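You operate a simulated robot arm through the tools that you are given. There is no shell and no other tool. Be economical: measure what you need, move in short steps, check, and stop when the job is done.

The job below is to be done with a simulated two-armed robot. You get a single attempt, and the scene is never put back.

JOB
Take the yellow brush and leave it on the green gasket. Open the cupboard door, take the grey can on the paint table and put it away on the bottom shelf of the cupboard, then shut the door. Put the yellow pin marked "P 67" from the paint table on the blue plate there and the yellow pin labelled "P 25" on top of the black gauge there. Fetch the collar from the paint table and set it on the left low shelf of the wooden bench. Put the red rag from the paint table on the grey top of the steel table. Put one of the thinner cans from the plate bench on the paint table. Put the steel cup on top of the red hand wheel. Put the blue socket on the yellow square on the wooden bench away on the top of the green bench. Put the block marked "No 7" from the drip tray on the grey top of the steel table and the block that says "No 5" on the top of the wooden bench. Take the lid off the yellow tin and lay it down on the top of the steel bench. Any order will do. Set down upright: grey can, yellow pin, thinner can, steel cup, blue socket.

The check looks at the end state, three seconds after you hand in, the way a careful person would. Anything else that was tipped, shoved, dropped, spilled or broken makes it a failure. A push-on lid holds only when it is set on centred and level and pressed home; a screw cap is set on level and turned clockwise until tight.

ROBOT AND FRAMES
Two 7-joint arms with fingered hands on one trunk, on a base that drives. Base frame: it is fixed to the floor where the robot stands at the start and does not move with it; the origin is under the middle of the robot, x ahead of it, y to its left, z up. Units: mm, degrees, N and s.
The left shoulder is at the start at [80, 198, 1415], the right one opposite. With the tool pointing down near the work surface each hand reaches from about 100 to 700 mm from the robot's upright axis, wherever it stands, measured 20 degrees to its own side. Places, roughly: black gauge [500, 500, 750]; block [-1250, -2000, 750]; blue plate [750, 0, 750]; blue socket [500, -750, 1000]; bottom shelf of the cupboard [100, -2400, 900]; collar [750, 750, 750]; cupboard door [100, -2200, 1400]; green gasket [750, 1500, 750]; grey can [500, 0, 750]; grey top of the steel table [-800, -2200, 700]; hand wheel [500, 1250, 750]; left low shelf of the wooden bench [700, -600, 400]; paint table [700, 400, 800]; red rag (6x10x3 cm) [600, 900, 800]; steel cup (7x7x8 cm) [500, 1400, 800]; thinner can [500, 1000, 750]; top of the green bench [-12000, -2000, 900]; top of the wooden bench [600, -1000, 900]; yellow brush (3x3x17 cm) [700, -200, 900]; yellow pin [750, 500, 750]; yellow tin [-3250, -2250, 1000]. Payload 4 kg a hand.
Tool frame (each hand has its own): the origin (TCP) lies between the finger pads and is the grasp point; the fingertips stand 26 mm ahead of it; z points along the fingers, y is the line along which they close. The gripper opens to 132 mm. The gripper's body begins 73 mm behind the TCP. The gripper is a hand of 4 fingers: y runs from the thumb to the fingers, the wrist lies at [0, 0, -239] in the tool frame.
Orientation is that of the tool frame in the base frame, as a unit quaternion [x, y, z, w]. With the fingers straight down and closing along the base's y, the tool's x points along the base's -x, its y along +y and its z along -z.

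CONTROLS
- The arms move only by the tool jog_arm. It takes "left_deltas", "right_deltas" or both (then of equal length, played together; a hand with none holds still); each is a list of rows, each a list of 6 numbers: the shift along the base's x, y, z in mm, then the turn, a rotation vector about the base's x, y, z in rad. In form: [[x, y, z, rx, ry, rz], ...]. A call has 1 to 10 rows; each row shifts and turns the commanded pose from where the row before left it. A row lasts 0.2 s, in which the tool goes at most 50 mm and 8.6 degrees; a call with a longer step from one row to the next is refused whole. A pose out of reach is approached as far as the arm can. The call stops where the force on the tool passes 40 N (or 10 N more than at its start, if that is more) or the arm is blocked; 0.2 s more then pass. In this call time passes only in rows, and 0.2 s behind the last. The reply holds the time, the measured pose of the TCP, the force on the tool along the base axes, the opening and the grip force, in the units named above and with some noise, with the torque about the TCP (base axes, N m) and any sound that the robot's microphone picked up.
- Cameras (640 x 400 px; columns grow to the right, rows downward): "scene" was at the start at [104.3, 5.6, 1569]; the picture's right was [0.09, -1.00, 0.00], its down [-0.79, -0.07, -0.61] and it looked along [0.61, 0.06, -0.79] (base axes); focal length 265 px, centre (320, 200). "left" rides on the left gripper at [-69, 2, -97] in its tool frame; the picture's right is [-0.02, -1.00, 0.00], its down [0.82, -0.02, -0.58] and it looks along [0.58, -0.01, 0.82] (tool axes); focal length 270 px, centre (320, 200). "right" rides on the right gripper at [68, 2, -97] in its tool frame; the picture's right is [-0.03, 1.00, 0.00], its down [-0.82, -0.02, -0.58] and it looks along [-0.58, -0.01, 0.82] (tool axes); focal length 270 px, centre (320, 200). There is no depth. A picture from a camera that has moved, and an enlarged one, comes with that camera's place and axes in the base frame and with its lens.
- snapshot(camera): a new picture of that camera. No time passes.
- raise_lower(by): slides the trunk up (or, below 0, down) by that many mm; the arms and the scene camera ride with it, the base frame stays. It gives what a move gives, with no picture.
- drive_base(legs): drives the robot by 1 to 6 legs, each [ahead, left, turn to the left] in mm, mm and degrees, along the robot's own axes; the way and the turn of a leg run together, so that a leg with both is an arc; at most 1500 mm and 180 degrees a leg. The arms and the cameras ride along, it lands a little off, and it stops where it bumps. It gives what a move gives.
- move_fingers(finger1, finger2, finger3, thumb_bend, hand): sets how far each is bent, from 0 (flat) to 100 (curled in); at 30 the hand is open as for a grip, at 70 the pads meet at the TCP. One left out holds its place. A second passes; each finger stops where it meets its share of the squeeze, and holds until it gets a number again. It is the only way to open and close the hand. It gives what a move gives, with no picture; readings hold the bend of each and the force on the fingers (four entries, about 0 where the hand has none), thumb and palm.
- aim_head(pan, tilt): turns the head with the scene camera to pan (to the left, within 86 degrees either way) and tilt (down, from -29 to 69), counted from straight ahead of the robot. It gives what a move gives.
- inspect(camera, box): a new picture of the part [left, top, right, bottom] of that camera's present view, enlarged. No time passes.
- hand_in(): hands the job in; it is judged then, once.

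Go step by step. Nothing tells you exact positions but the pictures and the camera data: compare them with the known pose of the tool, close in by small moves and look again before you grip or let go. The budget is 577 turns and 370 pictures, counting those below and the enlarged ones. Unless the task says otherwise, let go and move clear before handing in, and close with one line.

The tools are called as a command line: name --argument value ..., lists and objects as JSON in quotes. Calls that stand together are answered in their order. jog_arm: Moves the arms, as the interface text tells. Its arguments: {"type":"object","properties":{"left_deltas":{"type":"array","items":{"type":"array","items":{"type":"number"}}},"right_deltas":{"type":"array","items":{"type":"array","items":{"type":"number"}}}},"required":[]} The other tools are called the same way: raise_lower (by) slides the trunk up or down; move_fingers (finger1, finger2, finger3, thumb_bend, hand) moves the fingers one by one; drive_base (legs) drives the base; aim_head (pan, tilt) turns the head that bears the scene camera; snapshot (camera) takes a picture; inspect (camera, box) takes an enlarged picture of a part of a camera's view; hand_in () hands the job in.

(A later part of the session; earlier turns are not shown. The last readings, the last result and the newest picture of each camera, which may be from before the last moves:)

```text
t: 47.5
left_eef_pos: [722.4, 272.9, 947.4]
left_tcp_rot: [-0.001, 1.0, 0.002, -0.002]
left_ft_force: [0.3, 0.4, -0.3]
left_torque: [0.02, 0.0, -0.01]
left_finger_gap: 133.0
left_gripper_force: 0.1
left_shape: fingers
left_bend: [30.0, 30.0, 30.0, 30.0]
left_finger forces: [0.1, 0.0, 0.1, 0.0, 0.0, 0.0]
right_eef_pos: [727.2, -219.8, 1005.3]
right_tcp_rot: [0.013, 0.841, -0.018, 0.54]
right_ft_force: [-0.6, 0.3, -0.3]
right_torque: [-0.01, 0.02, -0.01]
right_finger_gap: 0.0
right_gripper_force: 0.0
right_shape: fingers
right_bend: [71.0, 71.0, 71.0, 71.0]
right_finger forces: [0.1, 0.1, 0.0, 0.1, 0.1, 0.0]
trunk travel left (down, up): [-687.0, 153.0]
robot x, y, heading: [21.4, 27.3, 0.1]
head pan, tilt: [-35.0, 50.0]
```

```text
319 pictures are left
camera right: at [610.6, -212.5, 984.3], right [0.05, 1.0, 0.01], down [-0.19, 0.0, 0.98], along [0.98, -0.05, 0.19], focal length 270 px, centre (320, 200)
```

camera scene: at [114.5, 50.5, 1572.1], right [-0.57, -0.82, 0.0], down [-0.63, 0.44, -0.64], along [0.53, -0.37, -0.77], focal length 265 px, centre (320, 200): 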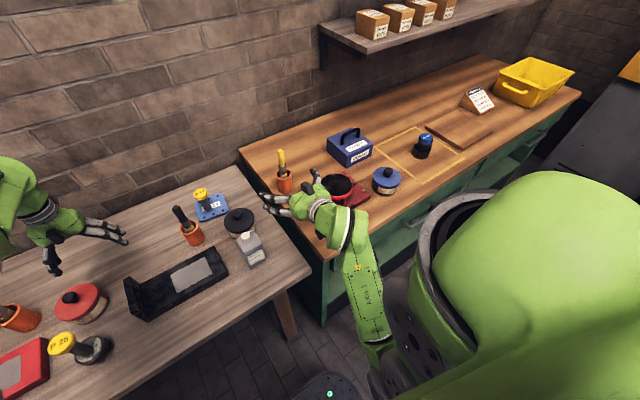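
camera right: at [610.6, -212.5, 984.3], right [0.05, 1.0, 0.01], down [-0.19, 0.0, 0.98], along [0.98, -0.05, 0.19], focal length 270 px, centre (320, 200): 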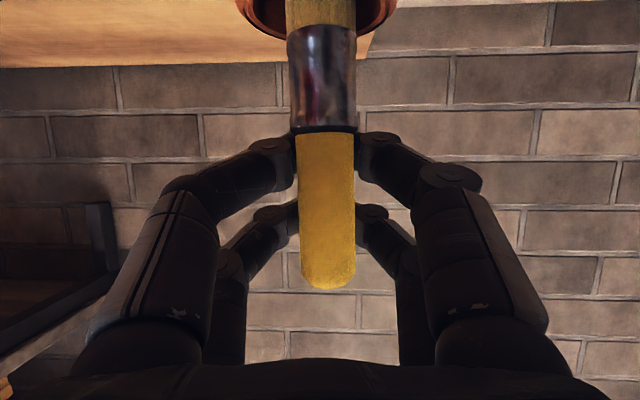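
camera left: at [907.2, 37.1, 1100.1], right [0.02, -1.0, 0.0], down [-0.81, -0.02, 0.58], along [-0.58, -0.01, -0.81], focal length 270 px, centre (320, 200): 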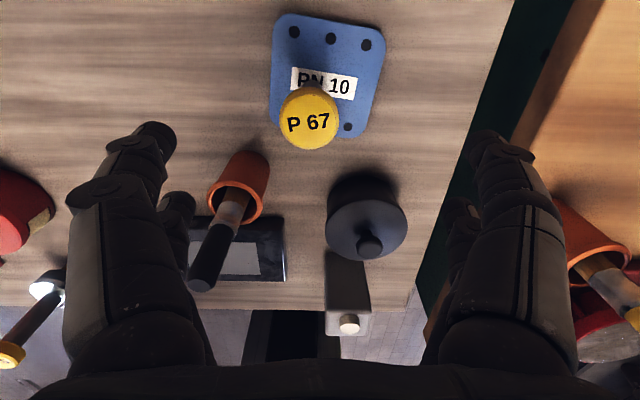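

The fingers closed behind the handle, so the brush is about 18 mm nearer than I set. I open, back up 18 mm and close again.

move_fingers --hand "right" --finger1 30 --finger2 30 --finger3 30 --thumb_bend 30

jog_arm --right_deltas '[[-18, 0, 0, 0, 0, 0]]'

move_fingers --hand "right" --finger1 72 --finger2 72 --finger3 72 --thumb_bend 72

snapshot --camera "right"

```text
t: 48.5
left_eef_pos: [722.5, 272.7, 947.2]
left_tcp_rot: [-0.002, 1.0, 0.001, -0.002]
left_ft_force: [0.1, 0.2, 0.0]
left_torque: [0.02, -0.02, -0.03]
left_finger_gap: 132.6
left_gripper_force: 0.1
left_shape: fingers
left_bend: [30.0, 30.0, 30.0, 30.0]
left_finger forces: [0.1, 0.0, 0.0, 0.0, 0.1, 0.1]
right_eef_pos: [727.6, -218.9, 1005.7]
right_tcp_rot: [0.013, 0.841, -0.018, 0.541]
right_ft_force: [0.2, -0.4, -0.5]
right_torque: [-0.01, 0.01, -0.03]
right_finger_gap: 132.5
right_gripper_force: 0.2
right_shape: fingers
right_bend: [30.0, 30.0, 30.0, 30.0]
right_finger forces: [0.0, 0.0, 0.1, 0.0, 0.0, 0.1]
trunk travel left (down, up): [-687.0, 153.0]
robot x, y, heading: [20.5, 30.0, 0.1]
head pan, tilt: [-35.0, 50.0]
```

```text
t: 48.9
left_eef_pos: [721.8, 273.1, 947.2]
left_tcp_rot: [-0.001, 1.0, 0.0, -0.001]
left_ft_force: [-0.4, -0.2, -0.3]
left_torque: [0.01, 0.01, -0.03]
left_finger_gap: 132.6
left_gripper_force: 0.1
left_shape: fingers
left_bend: [30.0, 30.0, 30.0, 30.0]
left_finger forces: [0.0, 0.0, 0.0, 0.0, 0.0, 0.0]
right_eef_pos: [707.1, -218.4, 1005.6]
right_tcp_rot: [0.013, 0.84, -0.018, 0.542]
right_ft_force: [-0.5, 0.5, 0.4]
right_torque: [0.02, 0.0, 0.0]
right_finger_gap: 132.5
right_gripper_force: 0.0
right_shape: fingers
right_bend: [30.0, 30.0, 30.0, 30.0]
right_finger forces: [0.0, 0.1, 0.1, 0.1, 0.0, 0.0]
trunk travel left (down, up): [-687.0, 153.0]
robot x, y, heading: [23.9, 29.0, 0.3]
head pan, tilt: [-35.0, 50.0]
```

```text
t: 49.9
left_eef_pos: [722.2, 271.3, 946.4]
left_tcp_rot: [-0.001, 1.0, 0.001, -0.002]
left_ft_force: [-0.9, 0.1, -0.7]
left_torque: [-0.01, -0.01, 0.01]
left_finger_gap: 132.6
left_gripper_force: 0.1
left_shape: fingers
left_bend: [30.0, 30.0, 30.0, 30.0]
left_finger forces: [0.0, 0.1, 0.0, 0.0, 0.0, 0.0]
right_eef_pos: [708.5, -218.6, 1005.5]
right_tcp_rot: [0.013, 0.841, -0.018, 0.541]
right_ft_force: [-0.5, 0.5, -0.5]
right_torque: [0.0, 0.03, 0.01]
right_finger_gap: 17.6
right_gripper_force: 9.9
right_shape: fingers
right_bend: [67.0, 71.0, 71.0, 68.0]
right_finger forces: [7.6, 2.2, 1.8, 0.0, 8.4, 0.1]
trunk travel left (down, up): [-687.0, 153.0]
robot x, y, heading: [20.3, 27.0, 0.2]
head pan, tilt: [-35.0, 50.0]
```

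```text
318 pictures are left
camera right: at [592.4, -212.6, 984.0], right [0.05, 1.0, 0.01], down [-0.19, 0.0, 0.98], along [0.98, -0.05, 0.19], focal length 270 px, centre (320, 200)
```

right: 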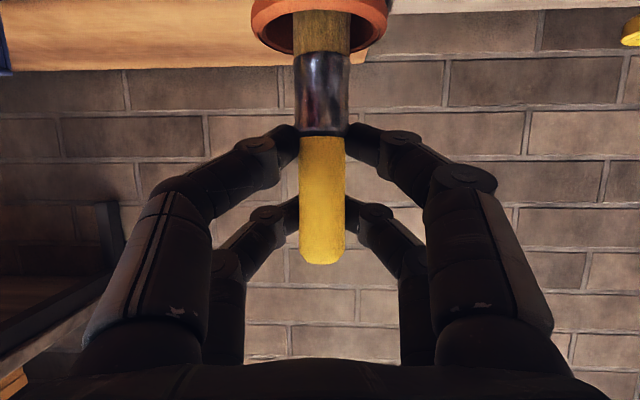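

The handle is gripped (10 N). I lift it straight out of the pot with the trunk.

raise_lower --by 110

snapshot --camera "right"

snapshot --camera "scene"

```text
t: 51.3
left_eef_pos: [722.2, 271.1, 1056.2]
left_tcp_rot: [-0.001, 1.0, 0.001, -0.003]
left_ft_force: [-0.6, 0.3, 0.2]
left_torque: [0.01, 0.02, 0.02]
left_finger_gap: 132.5
left_gripper_force: 0.0
left_shape: fingers
left_bend: [30.0, 30.0, 30.0, 30.0]
left_finger forces: [0.0, 0.0, 0.0, 0.0, 0.1, 0.1]
right_eef_pos: [709.4, -218.0, 1115.7]
right_tcp_rot: [0.014, 0.841, -0.019, 0.541]
right_ft_force: [-0.5, -0.3, -1.4]
right_torque: [0.02, -0.01, 0.0]
right_finger_gap: 18.1
right_gripper_force: 8.8
right_shape: fingers
right_bend: [67.0, 71.0, 71.0, 68.0]
right_finger forces: [7.5, 1.5, 1.1, 0.1, 7.9, 0.0]
trunk travel left (down, up): [-797.0, 43.0]
robot x, y, heading: [19.3, 30.2, -0.2]
head pan, tilt: [-35.0, 50.0]
```

```text
317 pictures are left
camera right: at [592.4, -212.6, 1093.9], right [0.05, 1.0, 0.01], down [-0.19, 0.0, 0.98], along [0.98, -0.05, 0.19], focal length 270 px, centre (320, 200)
```

right: 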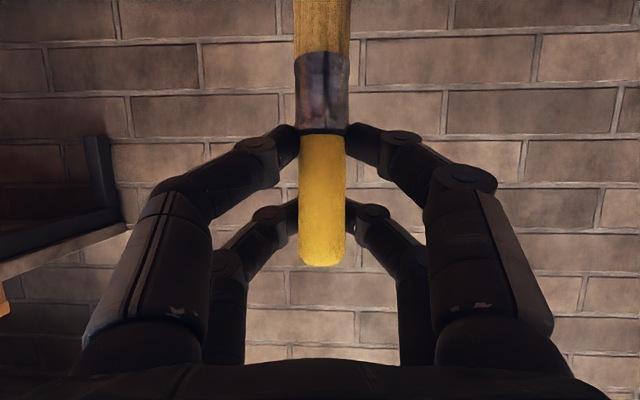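

```text
316 pictures are left
camera scene: at [114.3, -17.5, 1644.1], right [-0.57, -0.82, 0.0], down [-0.63, 0.44, -0.64], along [0.53, -0.37, -0.77], focal length 265 px, centre (320, 200)
```

scene: 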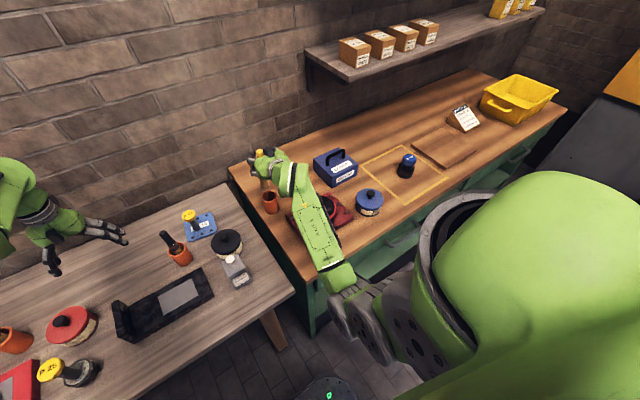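

The brush is free. I back away and drive left toward the plate bench.

drive_base --legs '[[-300, 0, 0], [0, 1400, 0]]'

aim_head --pan 0 --tilt 45

snapshot --camera "scene"

```text
t: 59.9
left_eef_pos: [423.4, 1665.9, 1055.8]
left_tcp_rot: [0.003, 1.0, 0.001, -0.002]
left_ft_force: [0.5, -0.6, 0.5]
left_torque: [0.02, 0.02, -0.05]
left_finger_gap: 132.6
left_gripper_force: 0.0
left_shape: fingers
left_bend: [30.0, 30.0, 30.0, 30.0]
left_finger forces: [0.1, 0.1, 0.0, 0.0, 0.0, 0.0]
right_eef_pos: [407.2, 1175.3, 1114.6]
right_tcp_rot: [0.017, 0.841, -0.02, 0.54]
right_ft_force: [-0.7, -0.4, 0.3]
right_torque: [-0.03, -0.01, 0.03]
right_finger_gap: 17.6
right_gripper_force: 9.0
right_shape: fingers
right_bend: [67.0, 71.0, 71.0, 68.0]
right_finger forces: [7.5, 1.6, 1.1, 0.0, 8.0, 0.1]
trunk travel left (down, up): [-797.0, 43.0]
robot x, y, heading: [-279.0, 1425.0, -0.4]
head pan, tilt: [-35.0, 50.0]
```

```text
t: 60.9
left_eef_pos: [424.1, 1668.0, 1056.9]
left_tcp_rot: [0.004, 1.0, 0.0, -0.002]
left_ft_force: [0.1, -0.1, 0.2]
left_torque: [-0.02, -0.04, 0.02]
left_finger_gap: 132.8
left_gripper_force: 0.1
left_shape: fingers
left_bend: [30.0, 30.0, 30.0, 30.0]
left_finger forces: [0.0, 0.0, 0.1, 0.0, 0.0, 0.0]
right_eef_pos: [407.8, 1177.2, 1115.3]
right_tcp_rot: [0.017, 0.841, -0.021, 0.54]
right_ft_force: [0.4, -0.7, -0.4]
right_torque: [-0.01, 0.02, -0.02]
right_finger_gap: 17.9
right_gripper_force: 7.9
right_shape: fingers
right_bend: [67.0, 71.0, 71.0, 68.0]
right_finger forces: [7.5, 1.5, 0.1, 0.0, 7.9, 0.0]
trunk travel left (down, up): [-797.0, 43.0]
robot x, y, heading: [-282.2, 1428.3, -0.6]
head pan, tilt: [0.0, 45.0]
```

```text
315 pictures are left
camera scene: at [-167.6, 1426.6, 1651.1], right [-0.01, -1.0, 0.0], down [-0.71, 0.01, -0.71], along [0.71, -0.01, -0.71], focal length 265 px, centre (320, 200)
```

scene: 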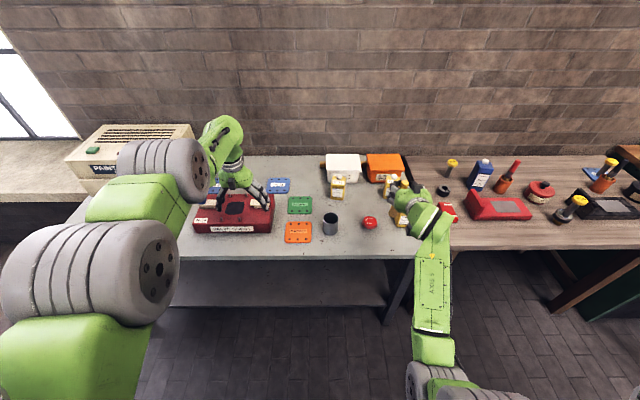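

inspect --camera "scene" --box '[240, 145, 440, 270]'

snapshot --camera "left"

```text
3.20 times, centred on (340, 208) of scene
camera zoom: at [-167.6, 1426.6, 1651.1], right [-0.01, -1.0, 0.0], down [-0.71, 0.01, -0.71], along [0.71, -0.01, -0.71], focal length 849 px, centre (256, 176)
```

zoom: 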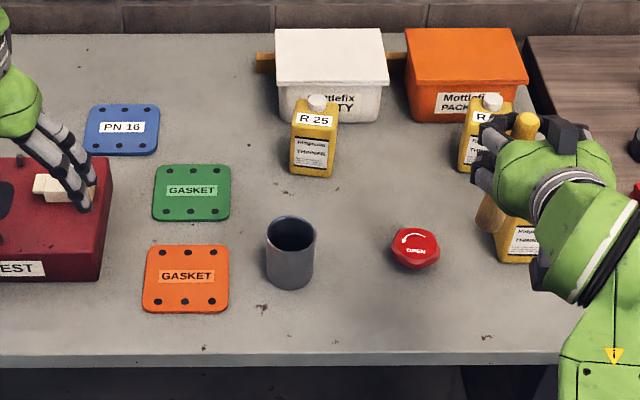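

```text
313 pictures are left
camera left: at [492.1, 1670.5, 1153.3], right [0.02, -1.0, 0.0], down [-0.81, -0.02, 0.58], along [-0.58, -0.01, -0.81], focal length 270 px, centre (320, 200)
```

left: 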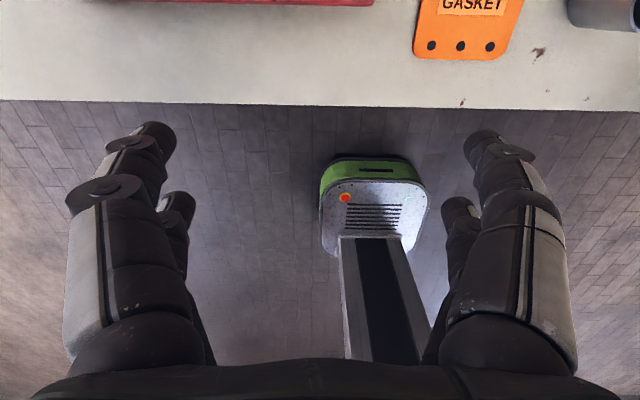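

I pitch the right hand so the brush becomes horizontal while I am still clear of the bench.

jog_arm --right_deltas '[[10, 10, 0, 0, 0.145, 0], [10, 10, 0, 0, 0.145, 0], [10, 10, 0, 0, 0.145, 0], [10, 10, 0, 0, 0.145, 0], [10, 10, 0, 0, 0.145, 0], [10, 10, 0, 0, 0.145, 0], [10, 10, 0, 0, 0.145, 0], [10, 10, 0, 0, 0.145, 0], [0, 10, 0, 0, 0.145, 0], [0, 10, 0, 0, 0.145, 0]]' --left_deltas '[[-15, 0, 0, 0, 0, 0], [-15, 0, 0, 0, 0, 0], [-15, 0, 0, 0, 0, 0], [-15, 0, 0, 0, 0, 0], [-15, 0, 0, 0, 0, 0], [-15, 0, 0, 0, 0, 0], [-15, 0, 0, 0, 0, 0], [-15, 0, 0, 0, 0, 0], [-15, 0, 0, 0, 0, 0], [-15, 0, 0, 0, 0, 0]]'

jog_arm --right_deltas '[[0, 0, 0, 0, 0.12, 0]]'

snapshot --camera "right"

snapshot --camera "scene"

```text
t: 63.1
left_eef_pos: [424.7, 1669.1, 1056.4]
left_tcp_rot: [0.003, 1.0, 0.0, -0.002]
left_ft_force: [0.1, -0.3, 0.2]
left_torque: [-0.04, 0.02, 0.01]
left_finger_gap: 132.3
left_gripper_force: 0.1
left_shape: fingers
left_bend: [30.0, 30.0, 30.0, 30.0]
left_finger forces: [0.0, 0.1, 0.0, 0.0, 0.0, 0.0]
left hand out of reach, approached as far as the arm can: row 1, 2, 3, 4, 5, 6, 7, 8, 9, 10
right_eef_pos: [377.1, 1309.2, 1117.2]
right_tcp_rot: [-0.001, 0.991, -0.027, -0.131]
right_ft_force: [0.0, -0.1, -1.0]
right_torque: [-0.02, -0.05, -0.01]
right_finger_gap: 17.6
right_gripper_force: 6.7
right_shape: fingers
right_bend: [67.0, 71.0, 71.0, 68.0]
right_finger forces: [7.2, 0.0, 0.0, 0.0, 7.2, 0.0]
right hand out of reach, approached as far as the arm can: row 8, 9, 10
trunk travel left (down, up): [-797.0, 43.0]
robot x, y, heading: [-278.7, 1427.6, -0.3]
head pan, tilt: [0.0, 45.0]
```

```text
t: 63.5
left_eef_pos: [422.9, 1668.4, 1056.2]
left_tcp_rot: [0.003, 1.0, 0.001, -0.002]
left_ft_force: [-0.1, 0.0, 0.0]
left_torque: [0.0, 0.03, -0.02]
left_finger_gap: 132.7
left_gripper_force: 0.1
left_shape: fingers
left_bend: [30.0, 30.0, 30.0, 30.0]
left_finger forces: [0.0, 0.0, 0.0, 0.0, 0.1, 0.0]
right_eef_pos: [377.3, 1306.1, 1117.8]
right_tcp_rot: [0.0, 0.991, -0.027, -0.129]
right_ft_force: [-0.2, 0.2, -1.6]
right_torque: [-0.03, -0.02, 0.05]
right_finger_gap: 17.6
right_gripper_force: 7.8
right_shape: fingers
right_bend: [67.0, 71.0, 71.0, 68.0]
right_finger forces: [7.2, 0.1, 0.1, 0.0, 7.2, 0.0]
right hand out of reach, approached as far as the arm can: row 1
trunk travel left (down, up): [-797.0, 43.0]
robot x, y, heading: [-280.8, 1429.5, -0.4]
head pan, tilt: [0.0, 45.0]
```

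```text
312 pictures are left
camera right: at [335.9, 1314.6, 1229.1], right [0.02, 1.0, -0.06], down [0.94, 0.0, 0.35], along [0.35, -0.06, -0.94], focal length 270 px, centre (320, 200)
```

right: 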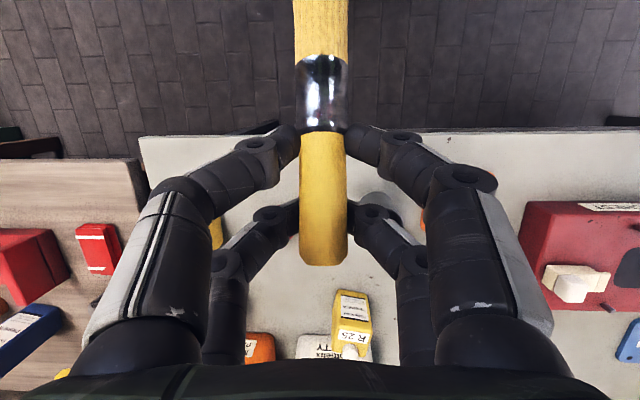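

```text
311 pictures are left
camera scene: at [-167.9, 1425.8, 1651.1], right [-0.01, -1.0, 0.0], down [-0.71, 0.0, -0.71], along [0.71, 0.0, -0.71], focal length 265 px, centre (320, 200)
```

scene: 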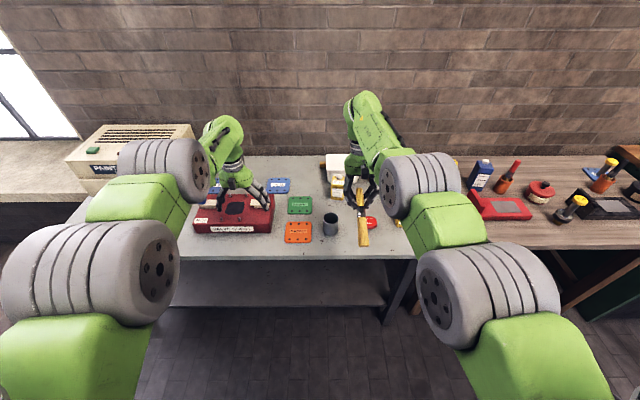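

The brush is nearly level, bristle end slightly low. I drive to the bench so the hand is near the gasket, about (664, 1517).

jog_arm --left_deltas '[[0, -30, 0, 0, 0, 0], [0, -30, 0, 0, 0, 0]]'

drive_base --legs '[[0, 130, 0], [420, 0, 0.4]]'

snapshot --camera "right"

snapshot --camera "scene"

```text
t: 64.1
left_eef_pos: [425.2, 1605.8, 1057.1]
left_tcp_rot: [0.003, 1.0, 0.001, -0.003]
left_ft_force: [0.1, 0.7, 0.0]
left_torque: [-0.03, 0.01, -0.01]
left_finger_gap: 132.5
left_gripper_force: 0.1
left_shape: fingers
left_bend: [30.0, 30.0, 30.0, 30.0]
left_finger forces: [0.0, 0.0, 0.0, 0.0, 0.0, 0.1]
right_eef_pos: [377.4, 1304.8, 1118.3]
right_tcp_rot: [-0.001, 0.991, -0.027, -0.128]
right_ft_force: [0.4, 0.3, -1.2]
right_torque: [0.04, -0.06, -0.01]
right_finger_gap: 18.0
right_gripper_force: 7.5
right_shape: fingers
right_bend: [67.0, 71.0, 71.0, 68.0]
right_finger forces: [7.2, 0.1, 0.0, 0.1, 7.2, 0.0]
trunk travel left (down, up): [-797.0, 43.0]
robot x, y, heading: [-279.0, 1426.9, -0.4]
head pan, tilt: [0.0, 45.0]
```

```text
t: 67.6
left_eef_pos: [848.8, 1738.6, 1057.8]
left_tcp_rot: [0.002, 1.0, 0.002, -0.002]
left_ft_force: [-0.6, -0.6, -0.1]
left_torque: [-0.02, -0.04, 0.01]
left_finger_gap: 132.7
left_gripper_force: 0.1
left_shape: fingers
left_bend: [30.0, 30.0, 30.0, 30.0]
left_finger forces: [0.0, 0.0, 0.0, 0.0, 0.0, 0.0]
right_eef_pos: [801.7, 1436.2, 1118.3]
right_tcp_rot: [-0.002, 0.991, -0.027, -0.127]
right_ft_force: [-0.6, 0.3, -0.9]
right_torque: [-0.03, -0.07, -0.04]
right_finger_gap: 17.9
right_gripper_force: 7.3
right_shape: fingers
right_bend: [67.0, 71.0, 71.0, 68.0]
right_finger forces: [7.2, 0.1, 0.0, 0.1, 7.2, 0.0]
trunk travel left (down, up): [-797.0, 43.0]
robot x, y, heading: [142.8, 1560.0, -0.0]
head pan, tilt: [0.0, 45.0]
```

```text
310 pictures are left
camera right: at [760.0, 1444.6, 1230.7], right [0.01, 1.0, -0.06], down [0.94, 0.01, 0.35], along [0.35, -0.06, -0.93], focal length 270 px, centre (320, 200)
```

right: 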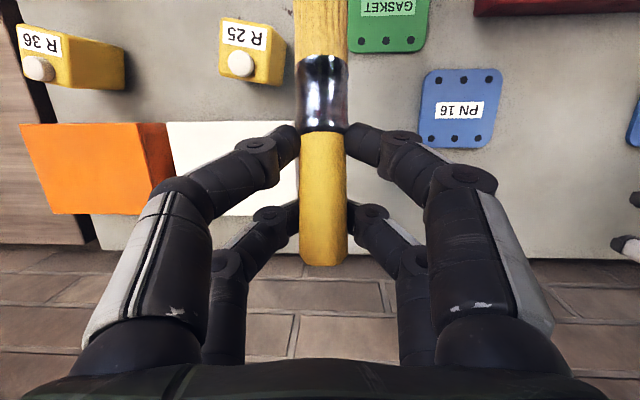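

```text
309 pictures are left
camera scene: at [254.8, 1554.7, 1651.4], right [0.0, -1.0, 0.0], down [-0.71, 0.0, -0.71], along [0.71, 0.0, -0.71], focal length 265 px, centre (320, 200)
```

scene: 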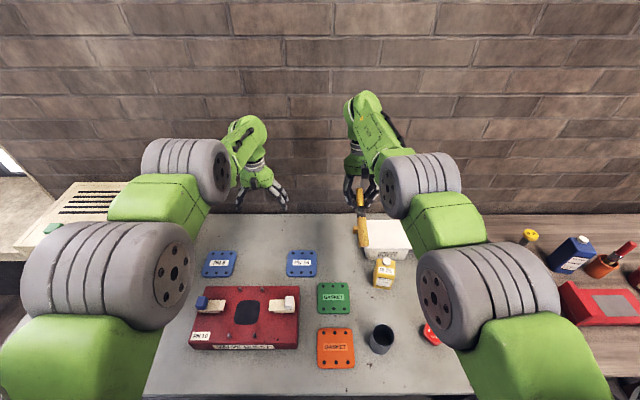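

The gasket is at about (638, 1514, 818). I move over sideways first, then down.

jog_arm --right_deltas '[[-28, 20, 0, 0, 0, 0], [-28, 20, 0, 0, 0, 0], [-28, 19, 0, 0, 0, 0], [-28, 19, 0, 0, 0, 0], [0, 0, -45, 0, 0, 0], [0, 0, -45, 0, 0, 0], [0, 0, -45, 0, 0, 0], [0, 0, -45, 0, 0, 0]]'

snapshot --camera "right"

snapshot --camera "scene"

```text
t: 69.4
left_eef_pos: [850.4, 1737.6, 1056.0]
left_tcp_rot: [0.002, 1.0, 0.001, -0.003]
left_ft_force: [0.3, 0.2, 0.7]
left_torque: [-0.03, 0.0, 0.01]
left_finger_gap: 132.3
left_gripper_force: 0.1
left_shape: fingers
left_bend: [30.0, 30.0, 30.0, 30.0]
left_finger forces: [0.1, 0.0, 0.0, 0.1, 0.1, 0.0]
right_eef_pos: [693.4, 1515.5, 937.2]
right_tcp_rot: [-0.001, 0.991, -0.026, -0.128]
right_ft_force: [1.0, -0.2, 0.1]
right_torque: [0.01, -0.01, 0.02]
right_finger_gap: 17.8
right_gripper_force: 7.2
right_shape: fingers
right_bend: [67.0, 71.0, 71.0, 68.0]
right_finger forces: [7.0, 0.0, 0.0, 0.0, 7.1, 0.0]
trunk travel left (down, up): [-797.0, 43.0]
robot x, y, heading: [148.2, 1555.4, -0.1]
head pan, tilt: [0.0, 45.0]
```

```text
308 pictures are left
camera right: at [650.3, 1522.6, 1048.8], right [0.02, 1.0, -0.06], down [0.94, 0.01, 0.35], along [0.35, -0.06, -0.93], focal length 270 px, centre (320, 200)
```

right: 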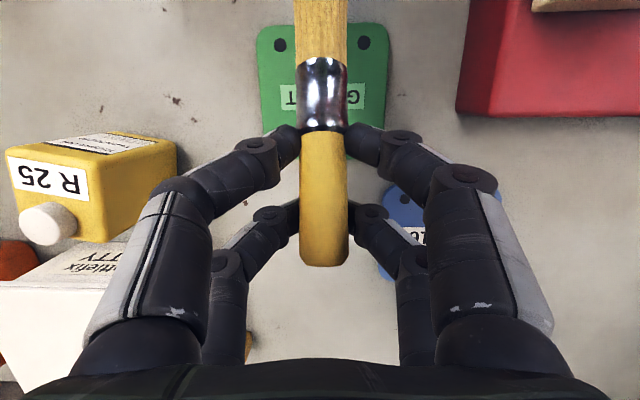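

```text
307 pictures are left
camera scene: at [259.6, 1555.0, 1651.1], right [0.0, -1.0, 0.0], down [-0.71, 0.0, -0.71], along [0.71, 0.0, -0.71], focal length 265 px, centre (320, 200)
```

scene: 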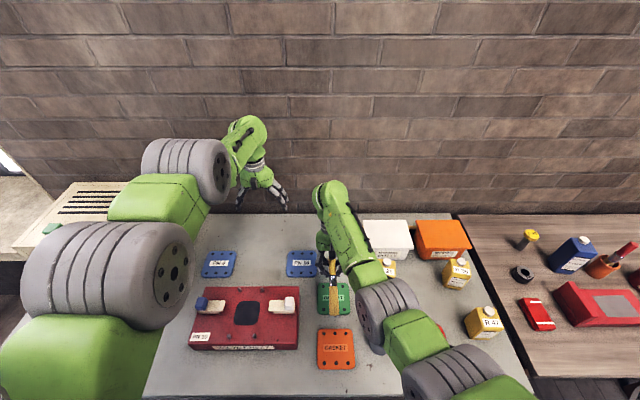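

The brush is above the gasket. I lower on, slowing near contact.

jog_arm --right_deltas '[[0, -4, -35, 0, 0, 0], [0, 0, -35, 0, 0, 0], [0, 0, -5, 0, 0, 0], [0, 0, -5, 0, 0, 0]]'

snapshot --camera "right"

inspect --camera "scene" --box '[280, 250, 400, 340]'

```text
t: 70.4
left_eef_pos: [850.5, 1737.4, 1057.4]
left_tcp_rot: [0.001, 1.0, 0.001, -0.002]
left_ft_force: [0.5, -0.1, -0.3]
left_torque: [-0.01, -0.01, -0.01]
left_finger_gap: 132.6
left_gripper_force: 0.1
left_shape: fingers
left_bend: [30.0, 30.0, 30.0, 30.0]
left_finger forces: [0.0, 0.0, 0.0, 0.1, 0.0, 0.0]
right_eef_pos: [693.0, 1511.5, 858.4]
right_tcp_rot: [-0.001, 0.991, -0.026, -0.129]
right_ft_force: [0.5, -0.1, 1.9]
right_torque: [0.0, 0.32, 0.04]
right_finger_gap: 17.8
right_gripper_force: 13.5
right_shape: fingers
right_bend: [68.0, 71.0, 71.0, 68.0]
right_finger forces: [8.7, 4.9, 2.2, 0.0, 10.4, 0.0]
trunk travel left (down, up): [-797.0, 43.0]
robot x, y, heading: [146.4, 1552.8, -0.1]
head pan, tilt: [0.0, 45.0]
```

```text
306 pictures are left
camera right: at [650.3, 1518.4, 969.2], right [0.01, 1.0, -0.06], down [0.94, 0.01, 0.35], along [0.35, -0.06, -0.93], focal length 270 px, centre (320, 200)
```

right: 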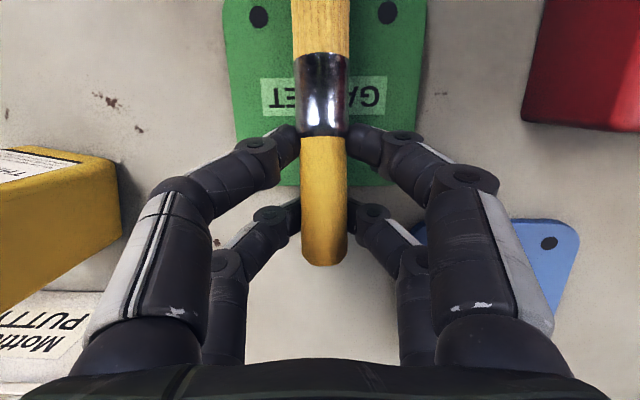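

```text
4.44 times, centred on (340, 295) of scene
camera zoom: at [257.9, 1554.8, 1651.2], right [0.0, -1.0, 0.0], down [-0.71, 0.0, -0.71], along [0.71, 0.0, -0.71], focal length 1179 px, centre (231, -222)
```

zoom: 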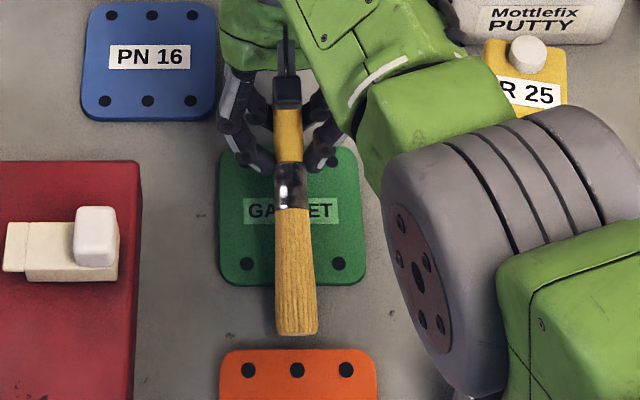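

Contact by the bristle end. I lift slightly, shift 15 mm further onto the gasket and lower again so the brush levels.

jog_arm --right_deltas '[[0, 0, 6, 0, 0, 0], [15, 0, 0, 0, 0, 0], [0, 0, -6, 0, 0, 0], [0, 0, -5, 0, 0, 0], [0, 0, -5, 0, 0, 0]]'

inspect --camera "scene" --box '[280, 250, 400, 340]'

```text
t: 71.6
left_eef_pos: [850.2, 1737.5, 1057.7]
left_tcp_rot: [0.001, 1.0, 0.001, -0.003]
left_ft_force: [0.1, -0.1, 0.8]
left_torque: [0.02, 0.01, -0.03]
left_finger_gap: 132.8
left_gripper_force: 0.1
left_shape: fingers
left_bend: [30.0, 30.0, 30.0, 30.0]
left_finger forces: [0.0, 0.0, 0.1, 0.0, 0.1, 0.1]
right_eef_pos: [706.4, 1511.6, 848.5]
right_tcp_rot: [-0.002, 0.991, -0.027, -0.128]
right_ft_force: [0.8, -0.5, 4.9]
right_torque: [-0.01, 0.52, 0.07]
right_finger_gap: 17.4
right_gripper_force: 15.1
right_shape: fingers
right_bend: [70.0, 70.0, 71.0, 69.0]
right_finger forces: [9.5, 5.5, 3.5, 0.0, 11.4, 0.1]
trunk travel left (down, up): [-797.0, 43.0]
robot x, y, heading: [147.6, 1554.4, -0.2]
head pan, tilt: [0.0, 45.0]
```

```text
4.44 times, centred on (340, 295) of scene
camera zoom: at [258.2, 1555.0, 1651.1], right [0.0, -1.0, 0.0], down [-0.71, 0.0, -0.71], along [0.71, 0.0, -0.71], focal length 1179 px, centre (231, -222)
```

zoom: 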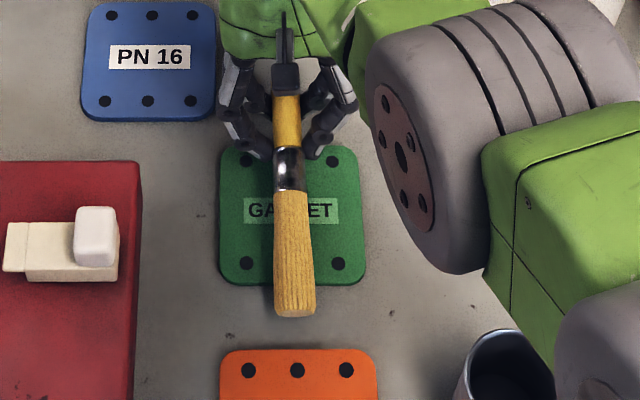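

The brush lies over the gasket. I raise 3 mm for finger clearance and release.

jog_arm --right_deltas '[[0, 0, 3, 0, 0, 0]]'

move_fingers --hand "right" --finger1 45 --finger2 45 --finger3 45 --thumb_bend 45

jog_arm --right_deltas '[[0, 0, 20, 0, 0, 0], [0, 0, 40, 0, 0, 0], [0, 0, 45, 0, 0, 0], [0, 0, 45, 0, 0, 0]]'

inspect --camera "scene" --box '[260, 230, 460, 380]'

```text
t: 72.0
left_eef_pos: [850.2, 1737.1, 1056.7]
left_tcp_rot: [0.002, 1.0, 0.0, -0.003]
left_ft_force: [0.1, 0.1, 0.1]
left_torque: [-0.01, 0.03, 0.03]
left_finger_gap: 132.7
left_gripper_force: 0.0
left_shape: fingers
left_bend: [30.0, 30.0, 30.0, 30.0]
left_finger forces: [0.1, 0.0, 0.1, 0.1, 0.1, 0.0]
right_eef_pos: [708.0, 1511.4, 850.4]
right_tcp_rot: [-0.002, 0.991, -0.027, -0.129]
right_ft_force: [-0.7, 0.7, 2.4]
right_torque: [0.0, 0.36, 0.05]
right_finger_gap: 17.3
right_gripper_force: 13.0
right_shape: fingers
right_bend: [69.0, 70.0, 71.0, 69.0]
right_finger forces: [9.1, 4.0, 2.4, 0.1, 10.6, 0.0]
trunk travel left (down, up): [-797.0, 43.0]
robot x, y, heading: [144.9, 1555.8, -0.5]
head pan, tilt: [0.0, 45.0]
```

```text
t: 73.0
left_eef_pos: [849.9, 1735.9, 1056.0]
left_tcp_rot: [0.002, 1.0, 0.001, -0.003]
left_ft_force: [-0.3, -0.1, 0.8]
left_torque: [-0.01, -0.02, 0.01]
left_finger_gap: 132.4
left_gripper_force: 0.0
left_shape: fingers
left_bend: [30.0, 30.0, 30.0, 30.0]
left_finger forces: [0.0, 0.0, 0.0, 0.1, 0.0, 0.1]
right_eef_pos: [708.4, 1512.5, 850.6]
right_tcp_rot: [-0.002, 0.991, -0.026, -0.129]
right_ft_force: [-0.4, -0.9, 0.0]
right_torque: [0.01, -0.01, 0.01]
right_finger_gap: 82.3
right_gripper_force: 0.1
right_shape: fingers
right_bend: [45.0, 45.0, 45.0, 45.0]
right_finger forces: [0.0, 0.0, 0.1, 0.0, 0.0, 0.1]
trunk travel left (down, up): [-797.0, 43.0]
robot x, y, heading: [148.7, 1550.9, -0.2]
head pan, tilt: [0.0, 45.0]
```

```text
t: 74.0
left_eef_pos: [850.0, 1737.0, 1057.0]
left_tcp_rot: [0.002, 1.0, 0.0, -0.003]
left_ft_force: [0.3, 0.6, 0.1]
left_torque: [0.0, -0.01, 0.01]
left_finger_gap: 132.8
left_gripper_force: 0.0
left_shape: fingers
left_bend: [30.0, 30.0, 30.0, 30.0]
left_finger forces: [0.0, 0.1, 0.0, 0.0, 0.1, 0.1]
right_eef_pos: [707.6, 1512.3, 1001.3]
right_tcp_rot: [-0.002, 0.991, -0.026, -0.129]
right_ft_force: [0.0, -0.6, -0.4]
right_torque: [-0.03, 0.0, 0.04]
right_finger_gap: 82.4
right_gripper_force: 0.1
right_shape: fingers
right_bend: [45.0, 45.0, 45.0, 45.0]
right_finger forces: [0.1, 0.0, 0.1, 0.0, 0.0, 0.0]
trunk travel left (down, up): [-797.0, 43.0]
robot x, y, heading: [151.3, 1559.3, -0.1]
head pan, tilt: [0.0, 45.0]
```

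```text
2.67 times, centred on (360, 305) of scene
camera zoom: at [258.1, 1555.1, 1651.0], right [0.0, -1.0, 0.0], down [-0.71, 0.0, -0.71], along [0.71, 0.0, -0.71], focal length 707 px, centre (213, -80)
```

zoom: 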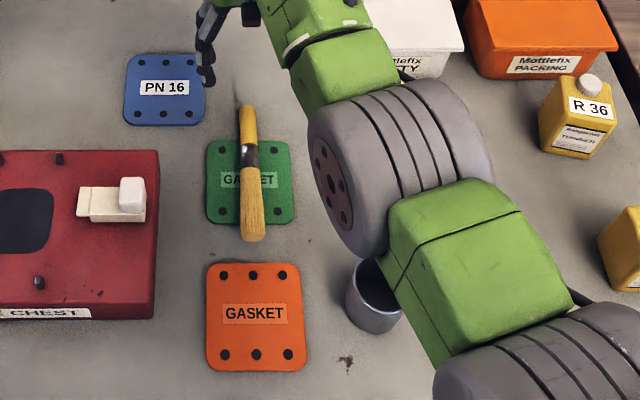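

The brush lies on the green gasket. Next is the steel cup: I level the right hand, open it and drive right to face the cup and the red wheel.

jog_arm --right_deltas '[[-10, 0, 20, 0.026, -0.129, 0], [-10, 0, 20, 0.026, -0.129, 0]]'

move_fingers --hand "right" --finger1 30 --finger2 30 --finger3 30 --thumb_bend 30

drive_base --legs '[[0, -130, 0]]'

snapshot --camera "scene"

snapshot --camera "right"

```text
t: 74.6
left_eef_pos: [849.5, 1737.3, 1058.2]
left_tcp_rot: [0.002, 1.0, 0.001, -0.002]
left_ft_force: [0.5, 0.4, 0.7]
left_torque: [0.0, -0.03, -0.01]
left_finger_gap: 132.8
left_gripper_force: 0.1
left_shape: fingers
left_bend: [30.0, 30.0, 30.0, 30.0]
left_finger forces: [0.0, 0.0, 0.0, 0.0, 0.1, 0.0]
right_eef_pos: [685.7, 1512.3, 1041.2]
right_tcp_rot: [-0.002, 1.0, 0.001, 0.002]
right_ft_force: [-0.2, 0.4, 0.3]
right_torque: [0.02, 0.02, -0.02]
right_finger_gap: 82.5
right_gripper_force: 0.1
right_shape: fingers
right_bend: [45.0, 45.0, 45.0, 45.0]
right_finger forces: [0.0, 0.0, 0.0, 0.0, 0.1, 0.0]
trunk travel left (down, up): [-797.0, 43.0]
robot x, y, heading: [143.6, 1555.9, -0.3]
head pan, tilt: [0.0, 45.0]
```

```text
t: 75.6
left_eef_pos: [851.4, 1737.4, 1055.8]
left_tcp_rot: [0.002, 1.0, 0.0, -0.004]
left_ft_force: [-0.1, -0.5, 0.0]
left_torque: [0.01, 0.01, -0.04]
left_finger_gap: 132.5
left_gripper_force: 0.1
left_shape: fingers
left_bend: [30.0, 30.0, 30.0, 30.0]
left_finger forces: [0.0, 0.0, 0.1, 0.0, 0.0, 0.1]
right_eef_pos: [689.2, 1511.4, 1039.4]
right_tcp_rot: [-0.002, 1.0, -0.001, -0.001]
right_ft_force: [1.1, -0.9, -0.2]
right_torque: [-0.03, 0.01, -0.03]
right_finger_gap: 132.4
right_gripper_force: 0.0
right_shape: fingers
right_bend: [30.0, 30.0, 30.0, 30.0]
right_finger forces: [0.0, 0.0, 0.1, 0.0, 0.0, 0.0]
trunk travel left (down, up): [-797.0, 43.0]
robot x, y, heading: [149.1, 1557.4, -0.5]
head pan, tilt: [0.0, 45.0]
```

```text
t: 76.9
left_eef_pos: [850.1, 1611.9, 1055.1]
left_tcp_rot: [0.002, 1.0, -0.001, -0.004]
left_ft_force: [-0.3, -0.9, -0.4]
left_torque: [-0.06, -0.01, 0.03]
left_finger_gap: 132.7
left_gripper_force: 0.0
left_shape: fingers
left_bend: [30.0, 30.0, 30.0, 30.0]
left_finger forces: [0.0, 0.0, 0.0, 0.0, 0.1, 0.0]
right_eef_pos: [687.0, 1386.1, 1040.5]
right_tcp_rot: [-0.002, 1.0, -0.003, 0.0]
right_ft_force: [-0.3, -0.1, -0.2]
right_torque: [0.0, 0.01, -0.01]
right_finger_gap: 132.5
right_gripper_force: 0.1
right_shape: fingers
right_bend: [30.0, 30.0, 30.0, 30.0]
right_finger forces: [0.0, 0.0, 0.0, 0.0, 0.0, 0.1]
trunk travel left (down, up): [-797.0, 43.0]
robot x, y, heading: [147.7, 1426.9, -0.5]
head pan, tilt: [0.0, 45.0]
```

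```text
302 pictures are left
camera scene: at [258.4, 1431.4, 1651.0], right [0.0, -1.0, 0.0], down [-0.71, 0.0, -0.71], along [0.71, -0.01, -0.71], focal length 265 px, centre (320, 200)
```

scene: 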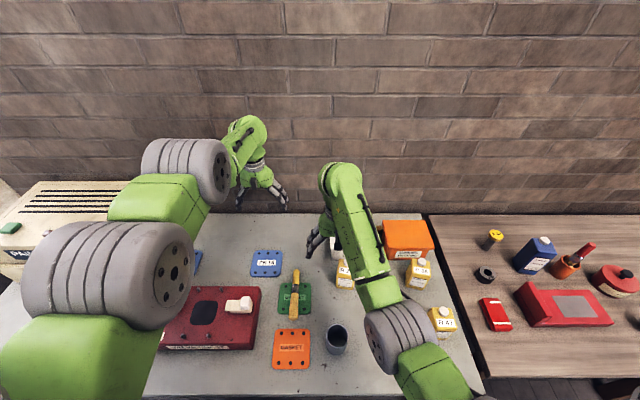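

```text
301 pictures are left
camera right: at [619.1, 1388.0, 1137.7], right [0.02, 1.0, -0.01], down [0.82, -0.02, 0.58], along [0.58, -0.02, -0.82], focal length 270 px, centre (320, 200)
```

right: 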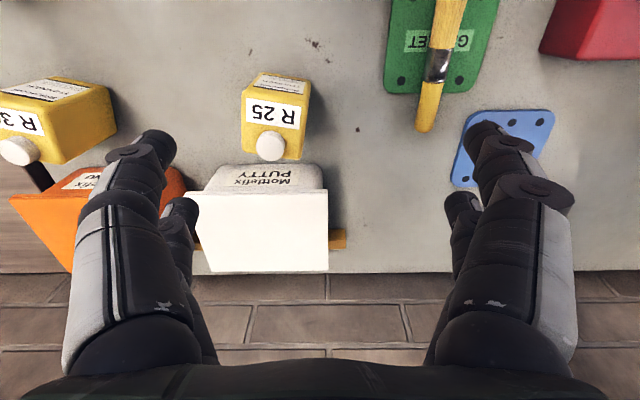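

I bring the right hand above the cup, near (510, 1385).

jog_arm --right_deltas '[[-35, 0, -6, 0, 0, 0], [-35, 0, -6, 0, 0, 0], [-35, 0, -6, 0, 0, 0], [-35, 0, -6, 0, 0, 0], [-37, 0, -6, 0, 0, 0]]'

snapshot --camera "right"

```text
t: 78.1
left_eef_pos: [848.7, 1607.4, 1057.5]
left_tcp_rot: [0.001, 1.0, 0.0, -0.002]
left_ft_force: [0.3, 0.1, -0.1]
left_torque: [-0.01, -0.03, 0.03]
left_finger_gap: 132.3
left_gripper_force: 0.0
left_shape: fingers
left_bend: [30.0, 30.0, 30.0, 30.0]
left_finger forces: [0.0, 0.1, 0.0, 0.0, 0.1, 0.0]
right_eef_pos: [508.0, 1382.1, 1012.4]
right_tcp_rot: [0.0, 1.0, 0.0, 0.001]
right_ft_force: [-0.1, -0.5, -0.4]
right_torque: [-0.01, -0.06, -0.01]
right_finger_gap: 132.4
right_gripper_force: 0.1
right_shape: fingers
right_bend: [30.0, 30.0, 30.0, 30.0]
right_finger forces: [0.0, 0.1, 0.0, 0.0, 0.0, 0.0]
trunk travel left (down, up): [-797.0, 43.0]
robot x, y, heading: [145.3, 1426.7, -0.4]
head pan, tilt: [0.0, 45.0]
```

```text
300 pictures are left
camera right: at [438.9, 1384.3, 1109.4], right [0.02, 1.0, 0.0], down [0.82, -0.02, 0.58], along [0.58, -0.01, -0.82], focal length 270 px, centre (320, 200)
```

right: 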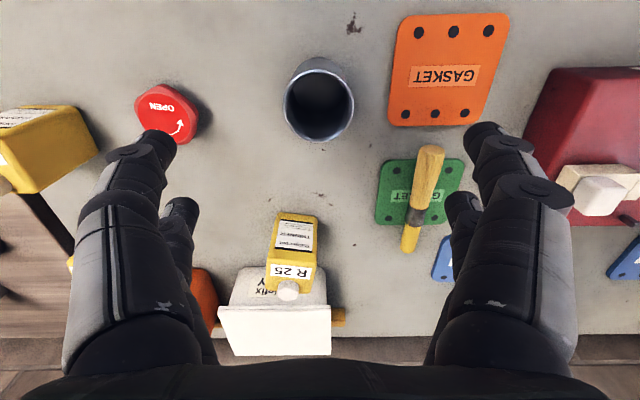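

The cup is at about (502, 1383) and the wheel at about (520, 1231). I descend over the cup.

jog_arm --right_deltas '[[-3, 1, -40, 0, 0, 0], [-3, 1, -40, 0, 0, 0]]'

snapshot --camera "right"

```text
t: 78.7
left_eef_pos: [849.9, 1607.0, 1055.1]
left_tcp_rot: [0.002, 1.0, 0.001, -0.003]
left_ft_force: [1.5, -0.2, 0.7]
left_torque: [0.02, 0.0, 0.01]
left_finger_gap: 132.6
left_gripper_force: 0.2
left_shape: fingers
left_bend: [30.0, 30.0, 30.0, 30.0]
left_finger forces: [0.0, 0.1, 0.1, 0.0, 0.0, 0.0]
right_eef_pos: [505.8, 1384.7, 932.3]
right_tcp_rot: [-0.001, 1.0, 0.0, 0.0]
right_ft_force: [-0.1, -0.2, 0.0]
right_torque: [-0.01, 0.03, 0.02]
right_finger_gap: 132.6
right_gripper_force: 0.1
right_shape: fingers
right_bend: [30.0, 30.0, 30.0, 30.0]
right_finger forces: [0.0, 0.0, 0.0, 0.0, 0.1, 0.0]
trunk travel left (down, up): [-797.0, 43.0]
robot x, y, heading: [150.2, 1427.9, -0.3]
head pan, tilt: [0.0, 45.0]
```

```text
299 pictures are left
camera right: at [436.2, 1386.1, 1028.4], right [0.02, 1.0, 0.0], down [0.82, -0.02, 0.58], along [0.58, -0.01, -0.82], focal length 270 px, centre (320, 200)
```

right: 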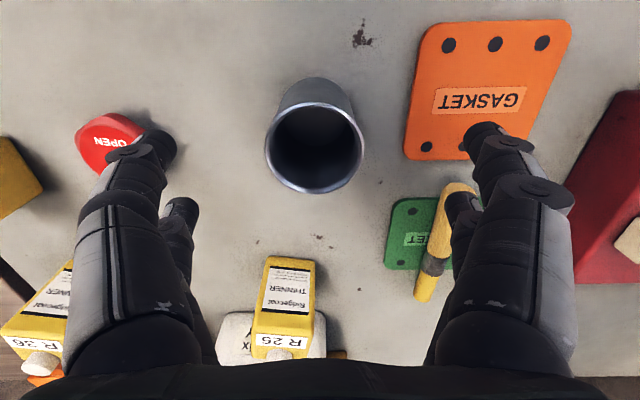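

Cup rim: centre (500, 1382), z about 888, 56 mm wide. I lower around it and close gently.

jog_arm --right_deltas '[[-3, -1, -38, 0, 0, 0], [-3, -1, -36, 0, 0, 0]]'

move_fingers --hand "right" --finger1 60 --finger2 60 --finger3 60 --thumb_bend 60

snapshot --camera "right"

```text
t: 79.3
left_eef_pos: [851.0, 1607.4, 1056.7]
left_tcp_rot: [0.001, 1.0, 0.0, -0.003]
left_ft_force: [0.7, -0.7, 0.1]
left_torque: [-0.02, -0.01, -0.01]
left_finger_gap: 132.7
left_gripper_force: 0.1
left_shape: fingers
left_bend: [30.0, 30.0, 30.0, 30.0]
left_finger forces: [0.1, 0.0, 0.1, 0.1, 0.1, 0.0]
right_eef_pos: [499.4, 1382.0, 855.8]
right_tcp_rot: [-0.001, 1.0, 0.0, 0.0]
right_ft_force: [0.7, -0.5, 0.0]
right_torque: [-0.05, -0.02, 0.03]
right_finger_gap: 132.8
right_gripper_force: 0.1
right_shape: fingers
right_bend: [30.0, 30.0, 30.0, 30.0]
right_finger forces: [0.0, 0.0, 0.0, 0.1, 0.0, 0.1]
trunk travel left (down, up): [-797.0, 43.0]
robot x, y, heading: [146.6, 1428.9, -0.0]
head pan, tilt: [0.0, 45.0]
```

```text
t: 80.3
left_eef_pos: [849.8, 1608.0, 1057.4]
left_tcp_rot: [0.002, 1.0, 0.001, -0.003]
left_ft_force: [0.1, 1.0, 1.1]
left_torque: [0.0, -0.03, 0.0]
left_finger_gap: 133.0
left_gripper_force: 0.1
left_shape: fingers
left_bend: [30.0, 30.0, 30.0, 30.0]
left_finger forces: [0.0, 0.0, 0.1, 0.0, 0.1, 0.1]
right_eef_pos: [498.1, 1383.0, 856.6]
right_tcp_rot: [0.0, 1.0, -0.001, -0.001]
right_ft_force: [1.1, 0.6, -0.1]
right_torque: [0.02, 0.03, 0.01]
right_finger_gap: 33.7
right_gripper_force: 3.8
right_shape: fingers
right_bend: [59.0, 54.0, 54.0, 60.0]
right_finger forces: [0.3, 3.8, 3.9, 0.0, 0.0, 0.0]
trunk travel left (down, up): [-797.0, 43.0]
robot x, y, heading: [145.2, 1426.4, -0.2]
head pan, tilt: [0.0, 45.0]
```

```text
298 pictures are left
camera right: at [430.3, 1383.7, 953.1], right [0.02, 1.0, 0.0], down [0.82, -0.02, 0.58], along [0.58, -0.01, -0.82], focal length 270 px, centre (320, 200)
```

right: 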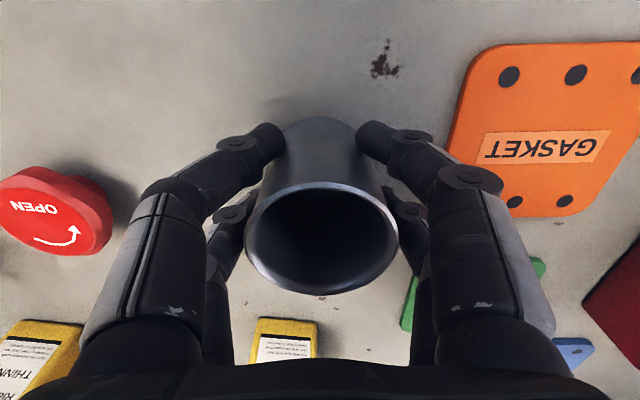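

The fingers touch but the thumb stopped at its command; I close further.

move_fingers --hand "right" --finger1 70 --finger2 70 --finger3 70 --thumb_bend 70

jog_arm --right_deltas '[[0, 0, 20, 0, 0, 0], [0, 0, 40, 0, 0, 0], [0, 0, 25, 0, 0, 0]]'

snapshot --camera "right"

```text
t: 81.3
left_eef_pos: [849.8, 1607.1, 1057.6]
left_tcp_rot: [0.002, 1.0, 0.0, -0.003]
left_ft_force: [-0.6, 0.5, 0.1]
left_torque: [-0.02, 0.0, -0.01]
left_finger_gap: 132.7
left_gripper_force: 0.1
left_shape: fingers
left_bend: [30.0, 30.0, 30.0, 30.0]
left_finger forces: [0.0, 0.0, 0.0, 0.0, 0.0, 0.0]
right_eef_pos: [499.1, 1383.2, 855.3]
right_tcp_rot: [-0.002, 1.0, -0.001, 0.0]
right_ft_force: [-0.7, -0.7, 0.7]
right_torque: [-0.03, -0.05, 0.01]
right_finger_gap: 19.2
right_gripper_force: 14.4
right_shape: fingers
right_bend: [63.0, 55.0, 55.0, 67.0]
right_finger forces: [5.2, 9.8, 9.1, 0.1, 5.2, 0.0]
trunk travel left (down, up): [-797.0, 43.0]
robot x, y, heading: [146.6, 1425.9, -0.0]
head pan, tilt: [0.0, 45.0]
```

```text
t: 82.1
left_eef_pos: [849.2, 1608.7, 1056.8]
left_tcp_rot: [0.002, 1.0, 0.0, -0.004]
left_ft_force: [1.2, -1.0, -0.5]
left_torque: [0.0, 0.01, -0.01]
left_finger_gap: 132.8
left_gripper_force: 0.1
left_shape: fingers
left_bend: [30.0, 30.0, 30.0, 30.0]
left_finger forces: [0.0, 0.1, 0.0, 0.1, 0.0, 0.1]
right_eef_pos: [498.1, 1382.9, 940.4]
right_tcp_rot: [-0.002, 1.0, -0.001, -0.001]
right_ft_force: [-0.6, 0.2, 0.2]
right_torque: [-0.01, -0.02, 0.02]
right_finger_gap: 19.1
right_gripper_force: 14.7
right_shape: fingers
right_bend: [64.0, 54.0, 55.0, 67.0]
right_finger forces: [5.1, 9.8, 9.2, 0.0, 5.2, 0.0]
trunk travel left (down, up): [-797.0, 43.0]
robot x, y, heading: [146.6, 1429.2, -0.4]
head pan, tilt: [0.0, 45.0]
```

```text
297 pictures are left
camera right: at [429.6, 1383.7, 1038.1], right [0.02, 1.0, 0.0], down [0.82, -0.02, 0.58], along [0.58, -0.01, -0.82], focal length 270 px, centre (320, 200)
```

right: 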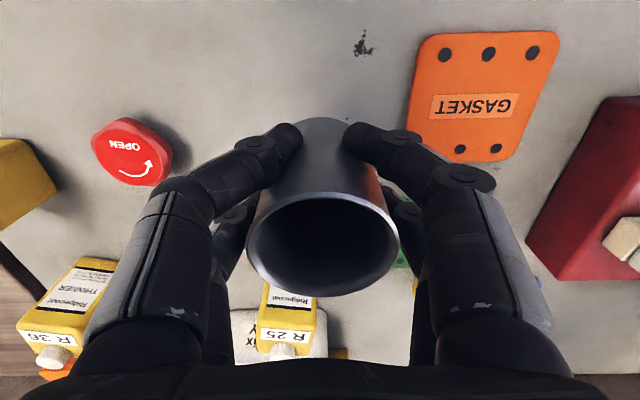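

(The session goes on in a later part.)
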